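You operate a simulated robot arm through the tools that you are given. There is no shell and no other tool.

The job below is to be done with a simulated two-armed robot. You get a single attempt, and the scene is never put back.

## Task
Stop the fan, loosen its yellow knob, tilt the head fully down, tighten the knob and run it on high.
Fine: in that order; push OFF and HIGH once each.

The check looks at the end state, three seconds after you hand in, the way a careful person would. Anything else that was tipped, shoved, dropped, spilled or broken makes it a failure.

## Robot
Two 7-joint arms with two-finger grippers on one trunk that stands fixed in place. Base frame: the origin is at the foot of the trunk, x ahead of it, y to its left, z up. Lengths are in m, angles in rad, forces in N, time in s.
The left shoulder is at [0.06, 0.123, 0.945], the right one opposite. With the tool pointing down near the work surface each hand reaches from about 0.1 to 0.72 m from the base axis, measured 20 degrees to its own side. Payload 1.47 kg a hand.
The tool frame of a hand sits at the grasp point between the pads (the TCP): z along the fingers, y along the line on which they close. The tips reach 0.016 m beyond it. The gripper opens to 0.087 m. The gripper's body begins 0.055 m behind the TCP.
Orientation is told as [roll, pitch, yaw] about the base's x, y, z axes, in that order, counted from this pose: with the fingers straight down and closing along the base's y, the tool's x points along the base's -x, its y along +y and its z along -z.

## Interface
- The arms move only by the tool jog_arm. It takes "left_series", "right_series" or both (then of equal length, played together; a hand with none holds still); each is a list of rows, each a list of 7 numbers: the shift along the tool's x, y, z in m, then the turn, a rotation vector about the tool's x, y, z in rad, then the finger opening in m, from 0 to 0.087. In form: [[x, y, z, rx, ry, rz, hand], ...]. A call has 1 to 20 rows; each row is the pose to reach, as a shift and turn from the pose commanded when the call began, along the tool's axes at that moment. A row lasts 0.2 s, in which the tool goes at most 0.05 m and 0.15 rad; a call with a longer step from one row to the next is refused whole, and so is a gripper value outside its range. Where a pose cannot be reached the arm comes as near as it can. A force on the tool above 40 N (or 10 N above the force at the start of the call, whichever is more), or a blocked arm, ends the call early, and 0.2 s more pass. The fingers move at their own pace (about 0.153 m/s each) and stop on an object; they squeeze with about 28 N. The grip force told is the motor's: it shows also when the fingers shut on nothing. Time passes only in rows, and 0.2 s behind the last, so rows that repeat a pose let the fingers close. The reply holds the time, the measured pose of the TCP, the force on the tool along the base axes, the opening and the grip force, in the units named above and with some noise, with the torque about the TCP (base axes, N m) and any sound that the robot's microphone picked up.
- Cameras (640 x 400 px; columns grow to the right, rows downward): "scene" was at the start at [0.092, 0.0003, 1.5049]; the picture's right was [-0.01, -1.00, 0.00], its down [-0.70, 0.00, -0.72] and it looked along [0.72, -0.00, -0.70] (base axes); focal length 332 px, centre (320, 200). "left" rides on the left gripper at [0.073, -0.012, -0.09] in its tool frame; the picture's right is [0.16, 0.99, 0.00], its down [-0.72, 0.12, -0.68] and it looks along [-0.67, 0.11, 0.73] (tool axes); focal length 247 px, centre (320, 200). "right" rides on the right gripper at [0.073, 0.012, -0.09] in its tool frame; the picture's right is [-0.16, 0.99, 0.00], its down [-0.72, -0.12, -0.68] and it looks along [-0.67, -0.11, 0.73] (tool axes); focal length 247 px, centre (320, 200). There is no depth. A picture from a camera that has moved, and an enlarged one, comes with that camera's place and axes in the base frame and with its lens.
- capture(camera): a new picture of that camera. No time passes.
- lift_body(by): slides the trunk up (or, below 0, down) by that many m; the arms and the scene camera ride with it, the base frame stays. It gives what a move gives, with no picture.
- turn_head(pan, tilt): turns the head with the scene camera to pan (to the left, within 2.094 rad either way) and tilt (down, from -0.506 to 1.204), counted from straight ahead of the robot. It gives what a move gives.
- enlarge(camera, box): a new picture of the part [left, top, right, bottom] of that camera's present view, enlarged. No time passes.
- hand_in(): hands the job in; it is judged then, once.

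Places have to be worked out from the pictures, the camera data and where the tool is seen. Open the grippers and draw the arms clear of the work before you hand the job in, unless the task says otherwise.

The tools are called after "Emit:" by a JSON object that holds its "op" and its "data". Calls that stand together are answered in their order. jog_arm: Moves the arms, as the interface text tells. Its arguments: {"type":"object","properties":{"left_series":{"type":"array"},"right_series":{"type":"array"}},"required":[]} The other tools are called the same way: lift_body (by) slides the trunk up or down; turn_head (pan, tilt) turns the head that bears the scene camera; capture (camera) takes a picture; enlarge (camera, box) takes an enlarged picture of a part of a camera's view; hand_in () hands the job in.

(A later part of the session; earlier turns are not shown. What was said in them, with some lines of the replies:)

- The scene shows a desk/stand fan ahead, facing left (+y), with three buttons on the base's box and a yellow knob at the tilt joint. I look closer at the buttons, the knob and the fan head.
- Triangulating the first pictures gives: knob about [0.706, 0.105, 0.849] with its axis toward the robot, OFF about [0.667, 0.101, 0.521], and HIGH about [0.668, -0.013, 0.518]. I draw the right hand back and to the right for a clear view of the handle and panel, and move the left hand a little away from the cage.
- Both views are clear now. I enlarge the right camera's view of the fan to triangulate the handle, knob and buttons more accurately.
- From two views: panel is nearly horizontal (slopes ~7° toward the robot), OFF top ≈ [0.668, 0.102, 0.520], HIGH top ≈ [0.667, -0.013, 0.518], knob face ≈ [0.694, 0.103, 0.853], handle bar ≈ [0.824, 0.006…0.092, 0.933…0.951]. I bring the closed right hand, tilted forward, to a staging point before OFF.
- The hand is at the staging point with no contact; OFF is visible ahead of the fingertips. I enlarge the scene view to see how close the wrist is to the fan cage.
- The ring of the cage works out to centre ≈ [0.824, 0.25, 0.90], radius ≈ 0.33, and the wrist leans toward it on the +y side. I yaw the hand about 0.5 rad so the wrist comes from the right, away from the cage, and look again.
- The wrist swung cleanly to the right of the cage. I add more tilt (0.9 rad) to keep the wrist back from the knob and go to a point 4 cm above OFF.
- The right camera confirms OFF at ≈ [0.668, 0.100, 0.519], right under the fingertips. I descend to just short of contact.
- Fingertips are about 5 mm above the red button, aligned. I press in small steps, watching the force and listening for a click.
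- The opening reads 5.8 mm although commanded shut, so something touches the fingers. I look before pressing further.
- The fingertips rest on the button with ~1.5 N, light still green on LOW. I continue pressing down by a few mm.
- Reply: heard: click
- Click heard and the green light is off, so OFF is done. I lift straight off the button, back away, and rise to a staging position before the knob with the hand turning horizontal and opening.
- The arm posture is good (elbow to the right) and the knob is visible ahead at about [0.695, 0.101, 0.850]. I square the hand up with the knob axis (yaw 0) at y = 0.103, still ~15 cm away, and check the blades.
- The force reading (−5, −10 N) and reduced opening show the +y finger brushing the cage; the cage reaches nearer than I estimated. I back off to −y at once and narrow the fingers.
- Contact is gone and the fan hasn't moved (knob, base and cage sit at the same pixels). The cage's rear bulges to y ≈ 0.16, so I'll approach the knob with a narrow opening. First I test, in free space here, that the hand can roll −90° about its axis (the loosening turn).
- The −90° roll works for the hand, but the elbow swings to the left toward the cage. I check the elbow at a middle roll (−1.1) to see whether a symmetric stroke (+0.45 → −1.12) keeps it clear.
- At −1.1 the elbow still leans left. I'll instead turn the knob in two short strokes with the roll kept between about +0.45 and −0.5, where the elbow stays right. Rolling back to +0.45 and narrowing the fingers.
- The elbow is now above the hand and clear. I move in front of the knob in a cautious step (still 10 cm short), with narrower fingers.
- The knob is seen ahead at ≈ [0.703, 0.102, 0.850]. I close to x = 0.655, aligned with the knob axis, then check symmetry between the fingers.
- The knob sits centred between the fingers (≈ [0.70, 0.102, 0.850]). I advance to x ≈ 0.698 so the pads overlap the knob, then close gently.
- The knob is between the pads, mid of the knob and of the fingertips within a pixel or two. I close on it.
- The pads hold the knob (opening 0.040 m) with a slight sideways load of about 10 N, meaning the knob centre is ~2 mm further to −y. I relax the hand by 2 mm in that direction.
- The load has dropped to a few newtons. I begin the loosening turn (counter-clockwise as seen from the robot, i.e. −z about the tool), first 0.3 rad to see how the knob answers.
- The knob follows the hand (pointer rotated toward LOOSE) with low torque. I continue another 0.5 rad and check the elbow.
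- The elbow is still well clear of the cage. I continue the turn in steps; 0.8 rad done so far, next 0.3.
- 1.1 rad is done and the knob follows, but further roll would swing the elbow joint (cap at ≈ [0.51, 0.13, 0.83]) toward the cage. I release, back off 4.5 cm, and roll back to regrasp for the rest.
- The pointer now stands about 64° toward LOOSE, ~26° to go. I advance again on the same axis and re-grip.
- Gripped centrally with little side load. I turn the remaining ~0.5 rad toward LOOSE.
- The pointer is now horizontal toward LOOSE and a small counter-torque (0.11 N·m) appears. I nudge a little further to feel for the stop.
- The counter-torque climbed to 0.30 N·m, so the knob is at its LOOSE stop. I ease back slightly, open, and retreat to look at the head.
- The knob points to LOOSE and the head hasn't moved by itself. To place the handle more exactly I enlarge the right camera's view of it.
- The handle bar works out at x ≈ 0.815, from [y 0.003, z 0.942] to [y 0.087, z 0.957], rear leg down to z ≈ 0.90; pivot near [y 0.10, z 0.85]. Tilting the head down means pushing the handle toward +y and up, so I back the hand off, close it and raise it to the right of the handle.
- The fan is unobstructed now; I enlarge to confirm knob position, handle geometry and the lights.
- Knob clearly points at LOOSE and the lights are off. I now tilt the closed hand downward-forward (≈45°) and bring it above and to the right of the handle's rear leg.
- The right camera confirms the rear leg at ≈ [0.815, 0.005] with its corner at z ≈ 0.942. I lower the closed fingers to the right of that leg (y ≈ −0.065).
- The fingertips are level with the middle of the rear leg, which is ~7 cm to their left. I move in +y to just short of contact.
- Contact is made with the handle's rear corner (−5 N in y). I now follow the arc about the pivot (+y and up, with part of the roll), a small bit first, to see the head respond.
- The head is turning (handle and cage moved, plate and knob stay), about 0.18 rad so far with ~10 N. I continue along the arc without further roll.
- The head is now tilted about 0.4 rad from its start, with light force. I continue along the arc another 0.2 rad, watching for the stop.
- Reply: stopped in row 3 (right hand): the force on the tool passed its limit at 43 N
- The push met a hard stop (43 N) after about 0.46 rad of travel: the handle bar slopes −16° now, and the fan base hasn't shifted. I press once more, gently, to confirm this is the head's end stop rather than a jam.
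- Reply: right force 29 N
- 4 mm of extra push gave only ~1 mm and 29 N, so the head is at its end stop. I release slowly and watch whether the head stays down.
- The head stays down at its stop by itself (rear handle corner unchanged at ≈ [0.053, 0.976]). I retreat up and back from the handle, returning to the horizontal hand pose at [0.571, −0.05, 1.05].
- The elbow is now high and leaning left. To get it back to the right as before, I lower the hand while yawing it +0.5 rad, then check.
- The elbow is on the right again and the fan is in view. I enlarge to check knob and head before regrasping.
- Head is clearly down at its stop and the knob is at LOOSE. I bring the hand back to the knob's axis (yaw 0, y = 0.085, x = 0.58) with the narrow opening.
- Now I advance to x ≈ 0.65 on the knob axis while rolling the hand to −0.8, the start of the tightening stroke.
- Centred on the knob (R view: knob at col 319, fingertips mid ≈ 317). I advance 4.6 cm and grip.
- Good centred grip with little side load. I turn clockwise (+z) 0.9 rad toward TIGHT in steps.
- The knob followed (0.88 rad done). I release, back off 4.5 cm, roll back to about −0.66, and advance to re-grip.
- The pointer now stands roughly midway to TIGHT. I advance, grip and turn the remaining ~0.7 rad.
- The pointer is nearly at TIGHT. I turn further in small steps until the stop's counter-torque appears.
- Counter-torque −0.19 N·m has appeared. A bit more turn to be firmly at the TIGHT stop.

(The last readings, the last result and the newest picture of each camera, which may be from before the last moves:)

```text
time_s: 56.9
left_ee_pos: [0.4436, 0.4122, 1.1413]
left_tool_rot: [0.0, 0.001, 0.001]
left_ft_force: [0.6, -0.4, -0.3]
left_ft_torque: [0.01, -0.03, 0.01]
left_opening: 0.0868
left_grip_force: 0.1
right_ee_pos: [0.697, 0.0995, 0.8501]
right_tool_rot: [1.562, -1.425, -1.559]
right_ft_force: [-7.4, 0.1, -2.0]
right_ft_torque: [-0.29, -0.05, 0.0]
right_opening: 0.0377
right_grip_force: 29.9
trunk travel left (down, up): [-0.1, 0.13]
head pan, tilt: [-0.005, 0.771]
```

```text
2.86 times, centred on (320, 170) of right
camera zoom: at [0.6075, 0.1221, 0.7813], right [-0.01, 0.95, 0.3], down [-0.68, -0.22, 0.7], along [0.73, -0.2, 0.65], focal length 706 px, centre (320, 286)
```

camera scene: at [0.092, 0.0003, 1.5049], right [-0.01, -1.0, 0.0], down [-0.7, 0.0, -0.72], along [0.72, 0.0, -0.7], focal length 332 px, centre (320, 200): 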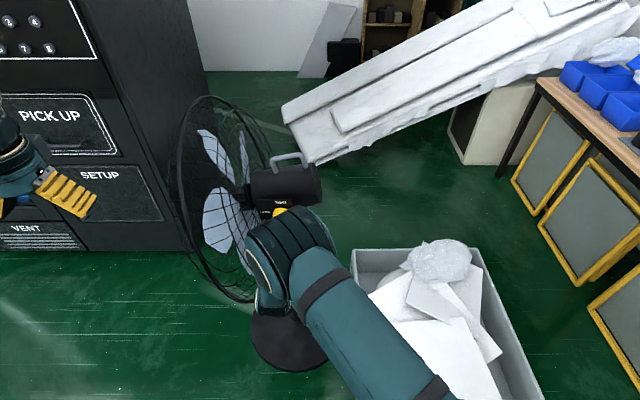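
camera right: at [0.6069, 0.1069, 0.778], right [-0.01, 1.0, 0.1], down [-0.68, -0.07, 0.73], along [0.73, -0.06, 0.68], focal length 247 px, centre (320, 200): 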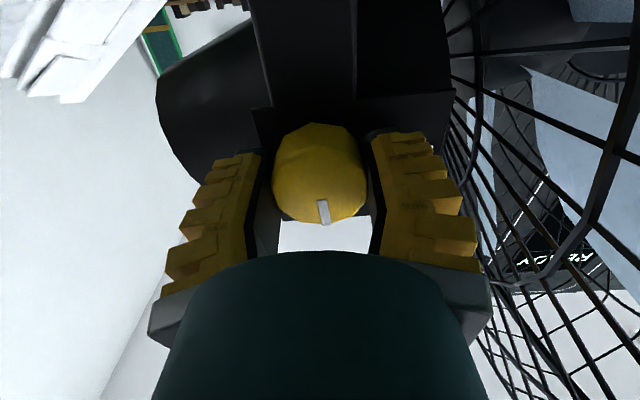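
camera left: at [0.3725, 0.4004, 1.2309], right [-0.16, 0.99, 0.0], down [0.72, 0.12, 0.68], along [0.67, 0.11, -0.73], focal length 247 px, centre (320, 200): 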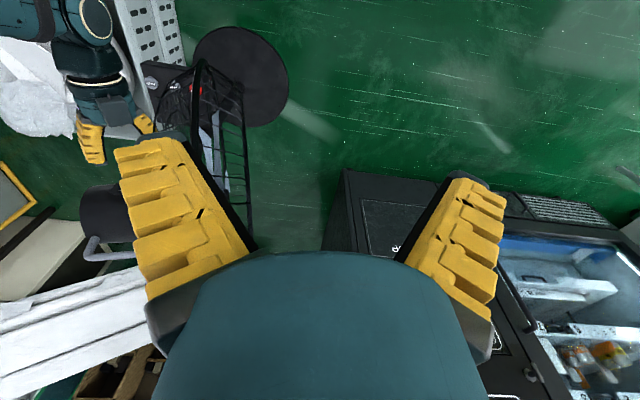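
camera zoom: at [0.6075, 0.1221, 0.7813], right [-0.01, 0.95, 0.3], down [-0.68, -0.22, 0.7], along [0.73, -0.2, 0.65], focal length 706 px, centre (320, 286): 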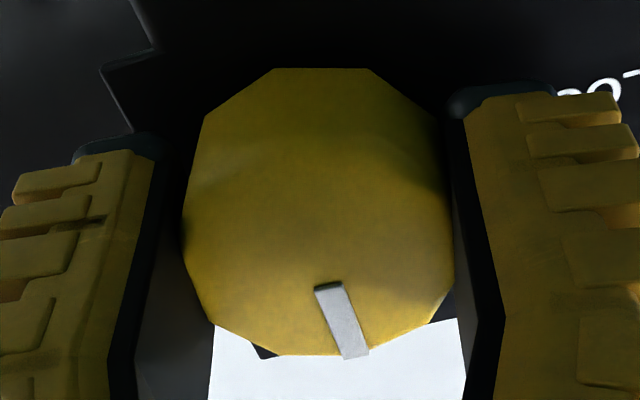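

Torque −0.29 N·m and the pointer is straight up within 2°: the knob is tight. I ease off, open, and back away to x ≈ 0.60.

Emit:
{"op": "jog_arm", "data": {"right_series": [[0, 0, 0, 0, 0, -0.04, 0.02], [0, 0, 0, 0, 0, -0.07, 0.045], [0, 0, 0, 0, 0, -0.07, 0.056], [0, 0, 0, 0, 0, -0.07, 0.056], [0, 0, -0.02, 0, 0, -0.07, 0.056], [0, 0, -0.045, 0, 0, -0.07, 0.056], [0, -0.01, -0.08, 0, 0, -0.1, 0.056], [0, -0.025, -0.12, 0, 0, -0.15, 0.03]]}}

Emit:
{"op": "capture", "data": {"camera": "scene"}}

Emit:
{"op": "capture", "data": {"camera": "right"}}

Emit:
{"op": "enlarge", "data": {"camera": "scene", "box": [230, 140, 340, 240]}}

```text
time_s: 58.7
left_ee_pos: [0.4428, 0.4117, 1.1417]
left_tool_rot: [0.001, 0.001, 0.0]
left_ft_force: [0.1, -0.8, -0.8]
left_ft_torque: [0.02, 0.01, 0.01]
left_opening: 0.087
left_grip_force: 0.2
right_ee_pos: [0.577, 0.0754, 0.8475]
right_tool_rot: [-1.332, -1.565, 1.34]
right_ft_force: [0.3, 0.2, -0.2]
right_ft_torque: [-0.04, 0.01, -0.02]
right_opening: 0.0364
right_grip_force: 3.6
trunk travel left (down, up): [-0.1, 0.13]
head pan, tilt: [-0.005, 0.771]
```

```text
taken
camera scene: at [0.0917, 0.0003, 1.5049], right [-0.01, -1.0, 0.0], down [-0.7, 0.0, -0.72], along [0.72, 0.0, -0.7], focal length 332 px, centre (320, 200)
```

scene: 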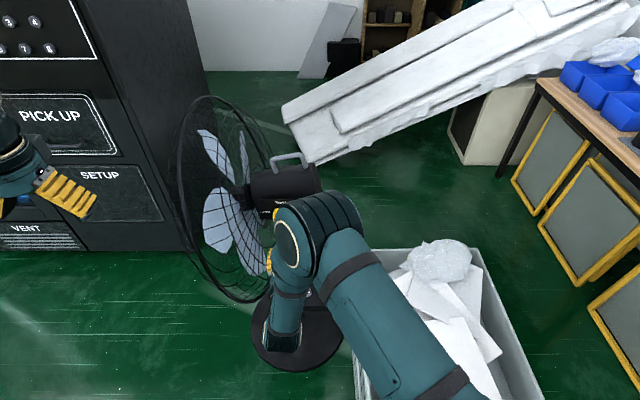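

```text
taken
camera right: at [0.4875, 0.0867, 0.7758], right [-0.01, 0.99, 0.15], down [-0.68, -0.12, 0.73], along [0.73, -0.1, 0.67], focal length 247 px, centre (320, 200)
```

right: 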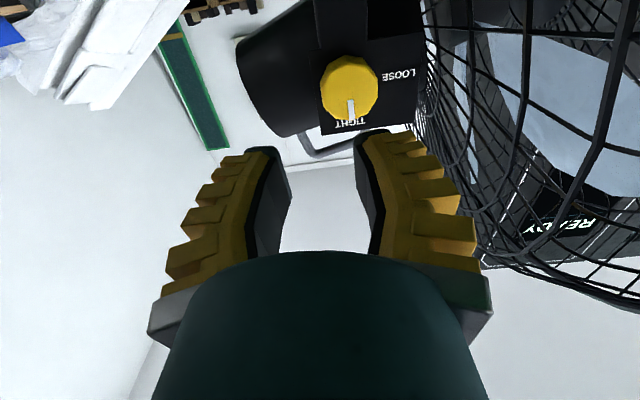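

```text
4.00 times, centred on (285, 190) of scene
camera zoom: at [0.0917, 0.0003, 1.5049], right [-0.01, -1.0, 0.0], down [-0.7, 0.0, -0.72], along [0.72, 0.0, -0.7], focal length 1328 px, centre (460, 240)
```

zoom: 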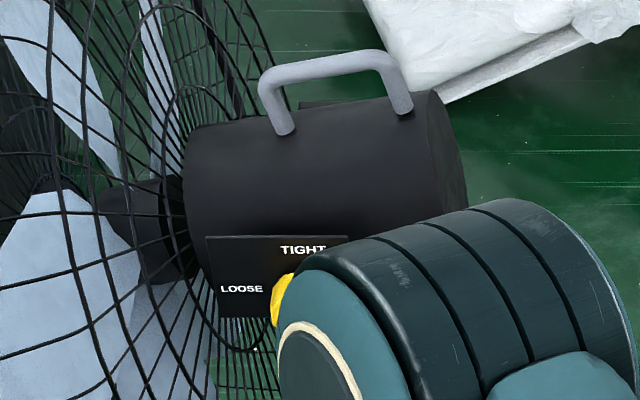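

R view shows the pointer at TIGHT and the head still down. Now for HIGH at ≈ [0.667, −0.015, 0.518]: I first yaw the hand +0.5 and move right, closing the fingers.

Emit:
{"op": "jog_arm", "data": {"right_series": [[0, -0.025, -0.01, -0.125, 0, 0, 0.02], [0, -0.05, -0.02, -0.25, 0, 0, 0.0], [0, -0.075, -0.03, -0.375, 0, 0, 0.0], [0, -0.1, -0.04, -0.5, 0, 0, 0.0]]}}

Emit:
{"op": "jog_arm", "data": {"right_series": [[0.0379, -0.007, 0.0006, 0, 0.11, 0, 0], [0.0758, -0.0139, 0.0011, 0, 0.22, 0, 0], [0.1138, -0.0209, 0.0017, 0, 0.33, 0, 0], [0.1517, -0.0278, 0.0023, 0, 0.45, 0, 0], [0.1896, -0.0348, 0.0028, 0, 0.56, 0, 0], [0.2275, -0.0417, 0.0034, 0, 0.67, 0, 0]]}}

Emit:
{"op": "capture", "data": {"camera": "scene"}}

Emit:
{"op": "capture", "data": {"camera": "right"}}

```text
time_s: 59.7
left_ee_pos: [0.4433, 0.4108, 1.1413]
left_tool_rot: [0.0, 0.0, 0.0]
left_ft_force: [-0.7, -0.9, 0.3]
left_ft_torque: [0.0, 0.01, 0.03]
left_opening: 0.0872
left_grip_force: 0.1
right_ee_pos: [0.5378, -0.0253, 0.8469]
right_tool_rot: [-0.504, -1.567, 1.012]
right_ft_force: [-0.3, 0.1, -0.5]
right_ft_torque: [0.0, 0.05, 0.02]
right_opening: 0.0001
right_grip_force: 28.0
trunk travel left (down, up): [-0.1, 0.13]
head pan, tilt: [-0.005, 0.771]
```

```text
time_s: 61.1
left_ee_pos: [0.4447, 0.4115, 1.1426]
left_tool_rot: [-0.001, 0.002, 0.0]
left_ft_force: [-1.0, -0.5, -0.1]
left_ft_torque: [0.02, -0.01, 0.0]
left_opening: 0.0868
left_grip_force: 0.2
right_ee_pos: [0.5617, -0.061, 0.6182]
right_tool_rot: [-0.003, -0.895, 0.509]
right_ft_force: [0.4, 0.0, 0.0]
right_ft_torque: [0.01, 0.02, -0.01]
right_opening: 0.0
right_grip_force: 28.1
trunk travel left (down, up): [-0.1, 0.13]
head pan, tilt: [-0.005, 0.771]
```

```text
taken
camera scene: at [0.0923, 0.0001, 1.5048], right [-0.01, -1.0, 0.0], down [-0.7, 0.0, -0.72], along [0.72, 0.0, -0.7], focal length 332 px, centre (320, 200)
```

scene: 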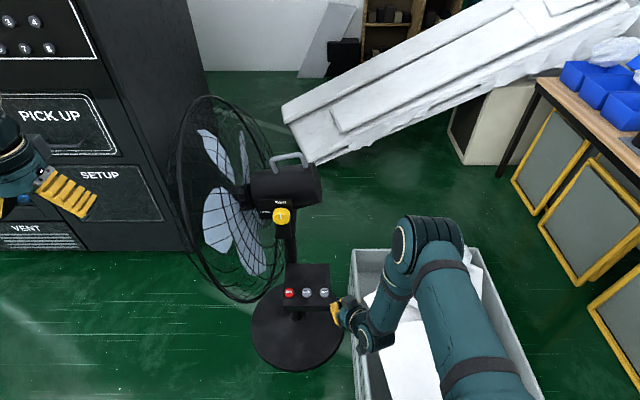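

```text
taken
camera right: at [0.4553, -0.1072, 0.6194], right [-0.39, 0.91, 0.12], down [-0.01, -0.14, 0.99], along [0.92, 0.39, 0.07], focal length 247 px, centre (320, 200)
```

right: 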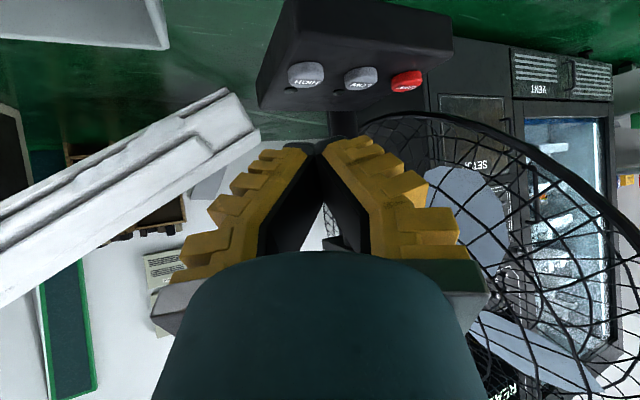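

Clear view: HIGH triangulates to ≈ [0.667, −0.0155, 0.520]. I move to about 3 cm above it.

Emit:
{"op": "jog_arm", "data": {"right_series": [[-0.009, -0.0029, 0.0287, 0, 0, 0, 0], [-0.0179, -0.0058, 0.0575, 0, 0, 0, 0], [-0.0269, -0.0087, 0.0862, 0, 0, 0, 0], [-0.0358, -0.0116, 0.1149, 0, 0, 0, 0]]}}

Emit:
{"op": "capture", "data": {"camera": "right"}}

Emit:
{"op": "enlarge", "data": {"camera": "scene", "box": [250, 180, 450, 380]}}

```text
time_s: 62.1
left_ee_pos: [0.4444, 0.4123, 1.1422]
left_tool_rot: [0.0, 0.002, 0.0]
left_ft_force: [-0.3, 0.1, 0.7]
left_ft_torque: [0.0, -0.03, 0.01]
left_opening: 0.087
left_grip_force: 0.1
right_ee_pos: [0.6647, -0.0161, 0.5752]
right_tool_rot: [-0.005, -0.898, 0.508]
right_ft_force: [0.3, 0.4, -0.8]
right_ft_torque: [0.0, 0.01, -0.01]
right_opening: 0.0
right_grip_force: 27.8
trunk travel left (down, up): [-0.1, 0.13]
head pan, tilt: [-0.005, 0.771]
```

```text
taken
camera right: at [0.5591, -0.062, 0.5757], right [-0.39, 0.91, 0.12], down [-0.02, -0.14, 0.99], along [0.92, 0.39, 0.07], focal length 247 px, centre (320, 200)
```

right: 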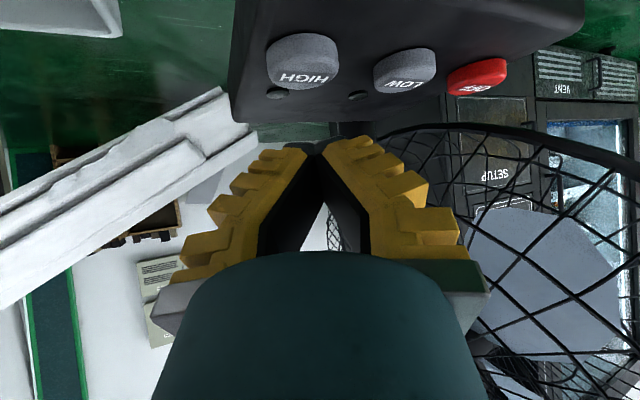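

```text
2.00 times, centred on (350, 280) of scene
camera zoom: at [0.0923, 0.0003, 1.5048], right [-0.01, -1.0, 0.0], down [-0.7, 0.0, -0.72], along [0.72, 0.0, -0.7], focal length 664 px, centre (260, 40)
```

zoom: 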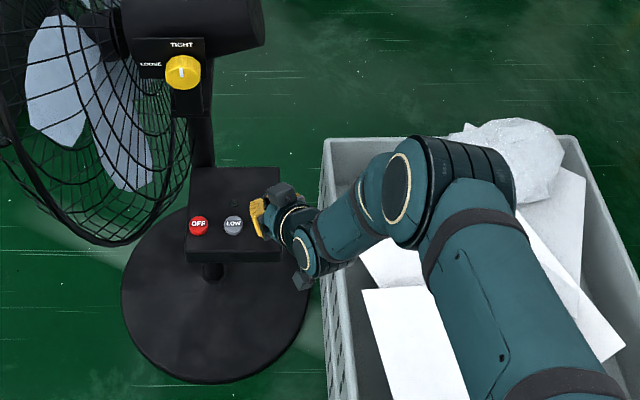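

HIGH is at ≈ [0.666, −0.016, 0.520], right below the tip. I descend to just above contact.

Emit:
{"op": "jog_arm", "data": {"right_series": [[0.0101, 0, 0.0081, 0, 0, 0, 0], [0.0179, 0, 0.0144, 0, 0, 0, 0], [0.0226, 0, 0.0181, 0, 0, 0, 0]]}}

Emit:
{"op": "enlarge", "data": {"camera": "right", "box": [220, 70, 420, 195]}}

```text
time_s: 62.9
left_ee_pos: [0.4438, 0.4122, 1.1421]
left_tool_rot: [-0.001, 0.0, -0.001]
left_ft_force: [0.2, -0.3, 0.2]
left_ft_torque: [0.02, 0.02, -0.01]
left_opening: 0.087
left_grip_force: 0.1
right_ee_pos: [0.6645, -0.0167, 0.5478]
right_tool_rot: [-0.006, -0.897, 0.508]
right_ft_force: [-0.4, 0.6, 0.0]
right_ft_torque: [0.02, -0.01, 0.03]
right_opening: 0.0
right_grip_force: 28.1
trunk travel left (down, up): [-0.1, 0.13]
head pan, tilt: [-0.005, 0.771]
```

```text
3.20 times, centred on (320, 132) of right
camera zoom: at [0.5582, -0.0628, 0.5469], right [-0.39, 0.91, 0.12], down [-0.02, -0.14, 0.99], along [0.92, 0.39, 0.07], focal length 790 px, centre (320, 416)
```

zoom: 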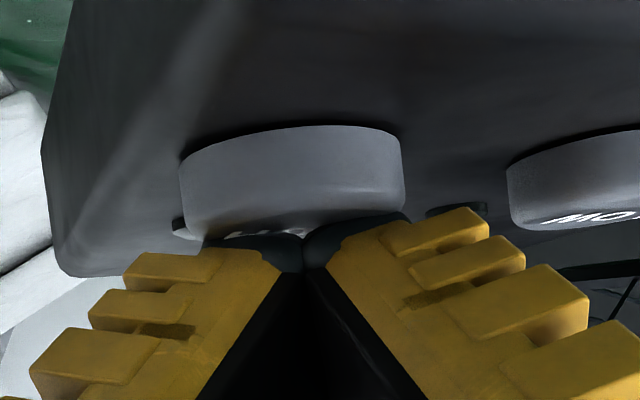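

Tip is just above the HIGH button, clear of LOW. I press down in small steps, listening for a single click.

Emit:
{"op": "jog_arm", "data": {"right_series": [[0.0023, 0, 0.0019, 0, 0, 0, 0], [0.0047, 0, 0.0038, 0, 0, 0, 0], [0.006, 0, 0.0048, 0, 0, 0, 0]]}}

Emit:
{"op": "enlarge", "data": {"camera": "scene", "box": [260, 240, 360, 320]}}

```text
time_s: 63.7
left_ee_pos: [0.4441, 0.4118, 1.1418]
left_tool_rot: [0.0, 0.001, 0.001]
left_ft_force: [-0.4, -0.2, 0.2]
left_ft_torque: [-0.04, 0.0, 0.0]
left_opening: 0.0868
left_grip_force: 0.0
right_ee_pos: [0.6644, -0.0171, 0.5391]
right_tool_rot: [-0.006, -0.897, 0.509]
right_ft_force: [0.8, 0.7, 2.4]
right_ft_torque: [0.02, -0.04, 0.03]
right_opening: 0.0059
right_grip_force: 28.3
trunk travel left (down, up): [-0.1, 0.13]
head pan, tilt: [-0.005, 0.771]
heard: click
```

```text
5.00 times, centred on (310, 280) of scene
camera zoom: at [0.0918, 0.0003, 1.5049], right [-0.01, -1.0, 0.0], down [-0.7, 0.0, -0.72], along [0.72, 0.0, -0.7], focal length 1661 px, centre (370, -200)
```

zoom: 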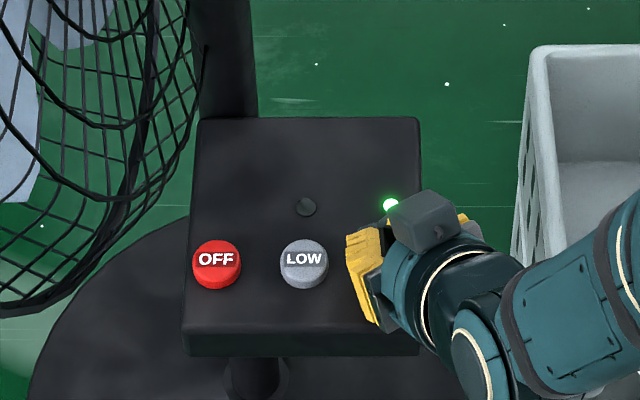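

Click heard and the HIGH light is green. I lift straight off the button and back the hand away.

Emit:
{"op": "jog_arm", "data": {"right_series": [[-0.0094, 0, -0.0075, 0, 0, 0, 0], [-0.0234, 0, -0.0188, 0, 0, 0, 0], [-0.039, 0, -0.0313, 0, 0, 0, 0], [-0.0278, 0.0015, -0.0653, 0, 0, 0, 0], [-0.0166, 0.003, -0.0992, 0, 0, 0, 0], [-0.0053, 0.0046, -0.1332, 0, 0, 0, 0], [0.0059, 0.0061, -0.1671, 0, 0, 0, 0]]}}

Emit:
{"op": "capture", "data": {"camera": "scene"}}

Emit:
{"op": "enlarge", "data": {"camera": "scene", "box": [260, 240, 360, 320]}}

```text
time_s: 65.3
left_ee_pos: [0.444, 0.4123, 1.1427]
left_tool_rot: [0.0, 0.001, 0.0]
left_ft_force: [-0.3, 0.9, 0.3]
left_ft_torque: [0.03, -0.01, 0.03]
left_opening: 0.0873
left_grip_force: 0.0
right_ee_pos: [0.543, -0.0775, 0.6381]
right_tool_rot: [-0.006, -0.898, 0.51]
right_ft_force: [-0.1, -0.1, -0.2]
right_ft_torque: [0.01, 0.03, 0.02]
right_opening: 0.0
right_grip_force: 28.1
trunk travel left (down, up): [-0.1, 0.13]
head pan, tilt: [-0.005, 0.771]
```

```text
taken
camera scene: at [0.0917, 0.0001, 1.5049], right [-0.01, -1.0, 0.0], down [-0.7, 0.0, -0.72], along [0.72, 0.0, -0.7], focal length 332 px, centre (320, 200)
```

scene: 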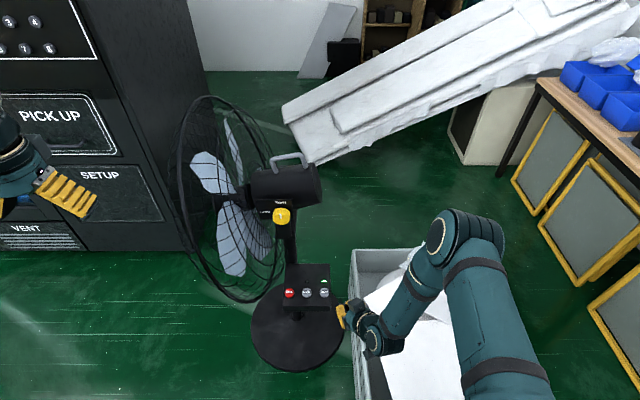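

```text
5.00 times, centred on (310, 280) of scene
camera zoom: at [0.0917, 0.0001, 1.5049], right [-0.01, -1.0, 0.0], down [-0.7, 0.0, -0.72], along [0.72, 0.0, -0.7], focal length 1661 px, centre (370, -200)
```

zoom: 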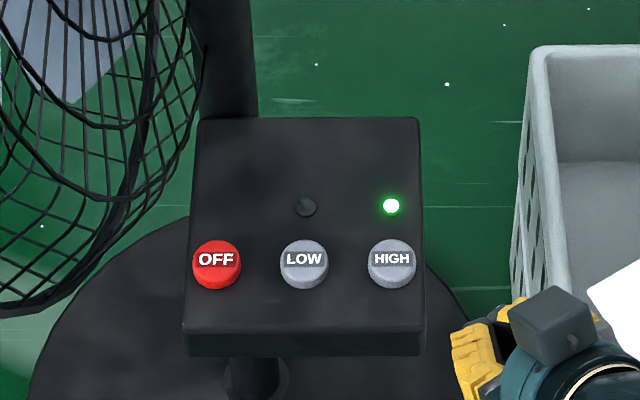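

The fan runs on HIGH (green light at HIGH, blades moved). I draw the right arm up, back and to the right, opening the gripper.

Emit:
{"op": "jog_arm", "data": {"right_series": [[-0.0179, -0.0105, -0.0356, 0, 0, 0, 0.01], [-0.0358, -0.0211, -0.0711, 0, 0, 0, 0.02], [-0.0537, -0.0316, -0.1067, 0, 0, 0, 0.03], [-0.0716, -0.0421, -0.1422, 0, 0, 0, 0.04], [-0.0895, -0.0527, -0.1778, 0, 0, 0, 0.05], [-0.1074, -0.0632, -0.2133, 0, 0, 0, 0.06], [-0.1253, -0.0737, -0.2489, 0, 0, 0, 0.07], [-0.1432, -0.0842, -0.2844, 0, 0, 0, 0.08], [-0.1611, -0.0948, -0.32, 0, 0, 0, 0.087], [-0.179, -0.1053, -0.3555, 0, 0, 0, 0.087]]}}

Emit:
{"op": "capture", "data": {"camera": "scene"}}

Emit:
{"op": "enlarge", "data": {"camera": "scene", "box": [170, 80, 350, 320]}}

Emit:
{"op": "enlarge", "data": {"camera": "scene", "box": [230, 140, 340, 240]}}

```text
time_s: 67.5
left_ee_pos: [0.4421, 0.4123, 1.1419]
left_tool_rot: [0.0, 0.001, 0.002]
left_ft_force: [-0.6, 0.5, -0.3]
left_ft_torque: [0.0, -0.04, 0.05]
left_opening: 0.087
left_grip_force: 0.0
right_ee_pos: [0.449, -0.2479, 1.0011]
right_tool_rot: [-0.005, -0.897, 0.512]
right_ft_force: [-0.2, 0.3, 0.2]
right_ft_torque: [0.03, 0.02, -0.01]
right_opening: 0.087
right_grip_force: 0.1
trunk travel left (down, up): [-0.1, 0.13]
head pan, tilt: [-0.005, 0.771]
```

```text
taken
camera scene: at [0.091, 0.0007, 1.505], right [-0.01, -1.0, 0.0], down [-0.7, 0.0, -0.72], along [0.72, 0.0, -0.7], focal length 332 px, centre (320, 200)
```

scene: 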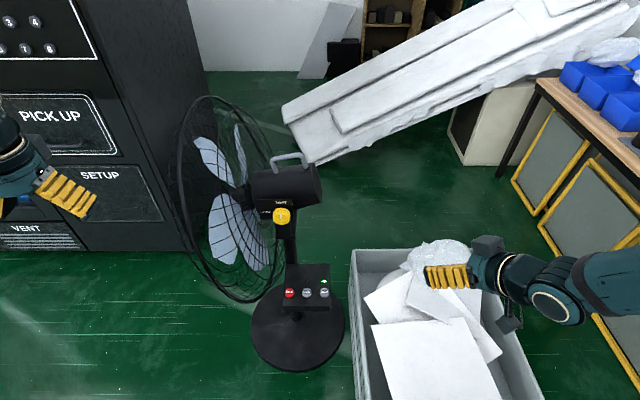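

```text
1.67 times, centred on (260, 200) of scene
camera zoom: at [0.091, 0.0007, 1.505], right [-0.01, -1.0, 0.0], down [-0.7, 0.0, -0.72], along [0.72, 0.0, -0.7], focal length 554 px, centre (420, 200)
```

zoom: 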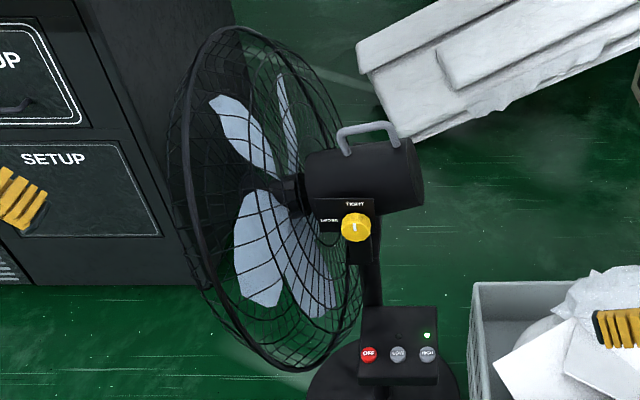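

```text
4.00 times, centred on (285, 190) of scene
camera zoom: at [0.091, 0.0007, 1.505], right [-0.01, -1.0, 0.0], down [-0.7, 0.0, -0.72], along [0.72, 0.0, -0.7], focal length 1328 px, centre (460, 240)
```

zoom: 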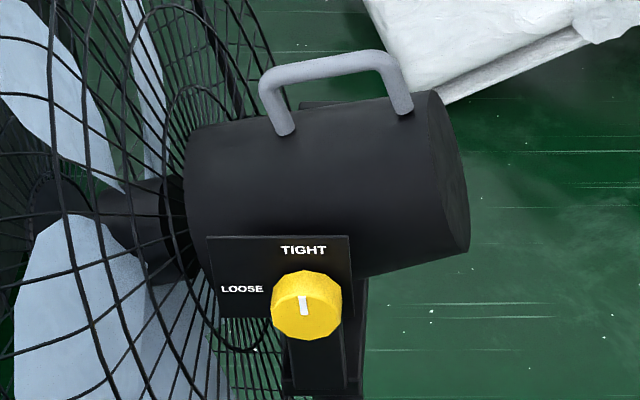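

Knob at TIGHT, head down, HIGH lit, bin contents unchanged. I take a closer look at the lower cage near the panel and compare blades to make sure the fan spins freely.

Emit:
{"op": "enlarge", "data": {"camera": "scene", "box": [220, 220, 340, 320]}}

Emit:
{"op": "capture", "data": {"camera": "left"}}

Emit:
{"op": "capture", "data": {"camera": "right"}}

```text
4.00 times, centred on (280, 270) of scene
camera zoom: at [0.091, 0.0007, 1.505], right [-0.01, -1.0, 0.0], down [-0.7, 0.0, -0.72], along [0.72, 0.0, -0.7], focal length 1328 px, centre (480, -80)
```

zoom: 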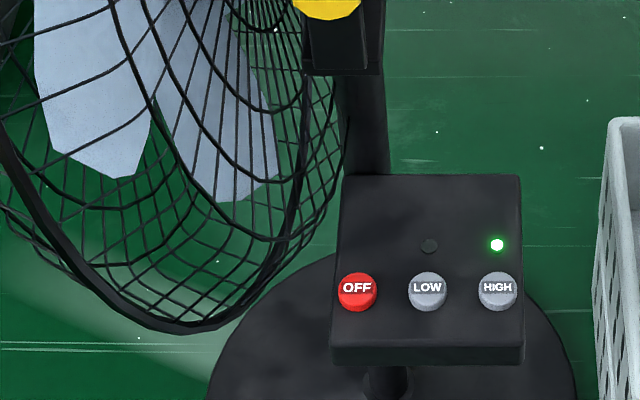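

```text
taken
camera left: at [0.3716, 0.4007, 1.2311], right [-0.16, 0.99, 0.0], down [0.72, 0.12, 0.68], along [0.67, 0.11, -0.73], focal length 247 px, centre (320, 200)
```

left: 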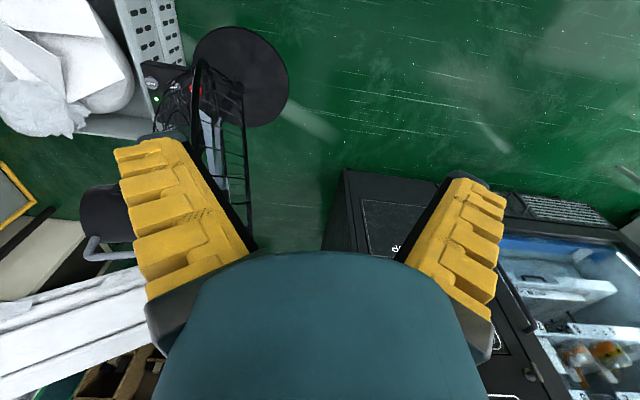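

```text
taken
camera right: at [0.3429, -0.2937, 1.0019], right [-0.39, 0.91, 0.12], down [-0.02, -0.14, 0.99], along [0.92, 0.39, 0.07], focal length 247 px, centre (320, 200)
```

right: 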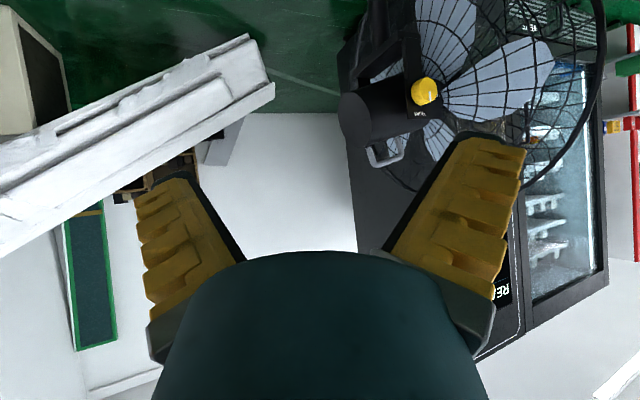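

The cage is clear of the panel and pole, the blades have moved between pictures under the HIGH light, the knob points to TIGHT, and both grippers are open and clear. I hand in.

Emit:
{"op": "hand_in", "data": {}}

```text
The job is handed in.
```

The fan is running on HIGH with its head tilted fully down and the knob tight. I handed the job in and have no verdict back yet.

In order:

1. **OFF:** I pushed it once. It clicked, the green light went out, and the blades looked still by the time I reached the knob.
2. **Loosen:** I turned the knob to its LOOSE stop in two strokes with one regrip. More roll in a single stroke would have swung the elbow into the cage.
3. **Tilt down:** I pushed the handle until the head hit a hard stop, about 0.46 rad from where it started and roughly 16° below level. It stayed there when I let go.
4. **Tighten:** I turned the knob back to its TIGHT stop, again in two strokes. The pointer is within about 2° of straight up.
5. **HIGH:** I pushed it once. It clicked, its light is green, and the blades moved between pictures.

There were two contacts beyond the planned ones:

- **Cage touched:** early on, the right hand's open finger brushed the fan cage with about 10 N. I backed off at once, and the fan did not move in the pictures.
- **Force at the stop:** the push reached 43 N when the head hit its stop. The fan's base and button panel stayed in place.

The bin contents looked unchanged. Both grippers are open, and both arms are clear of the fan.
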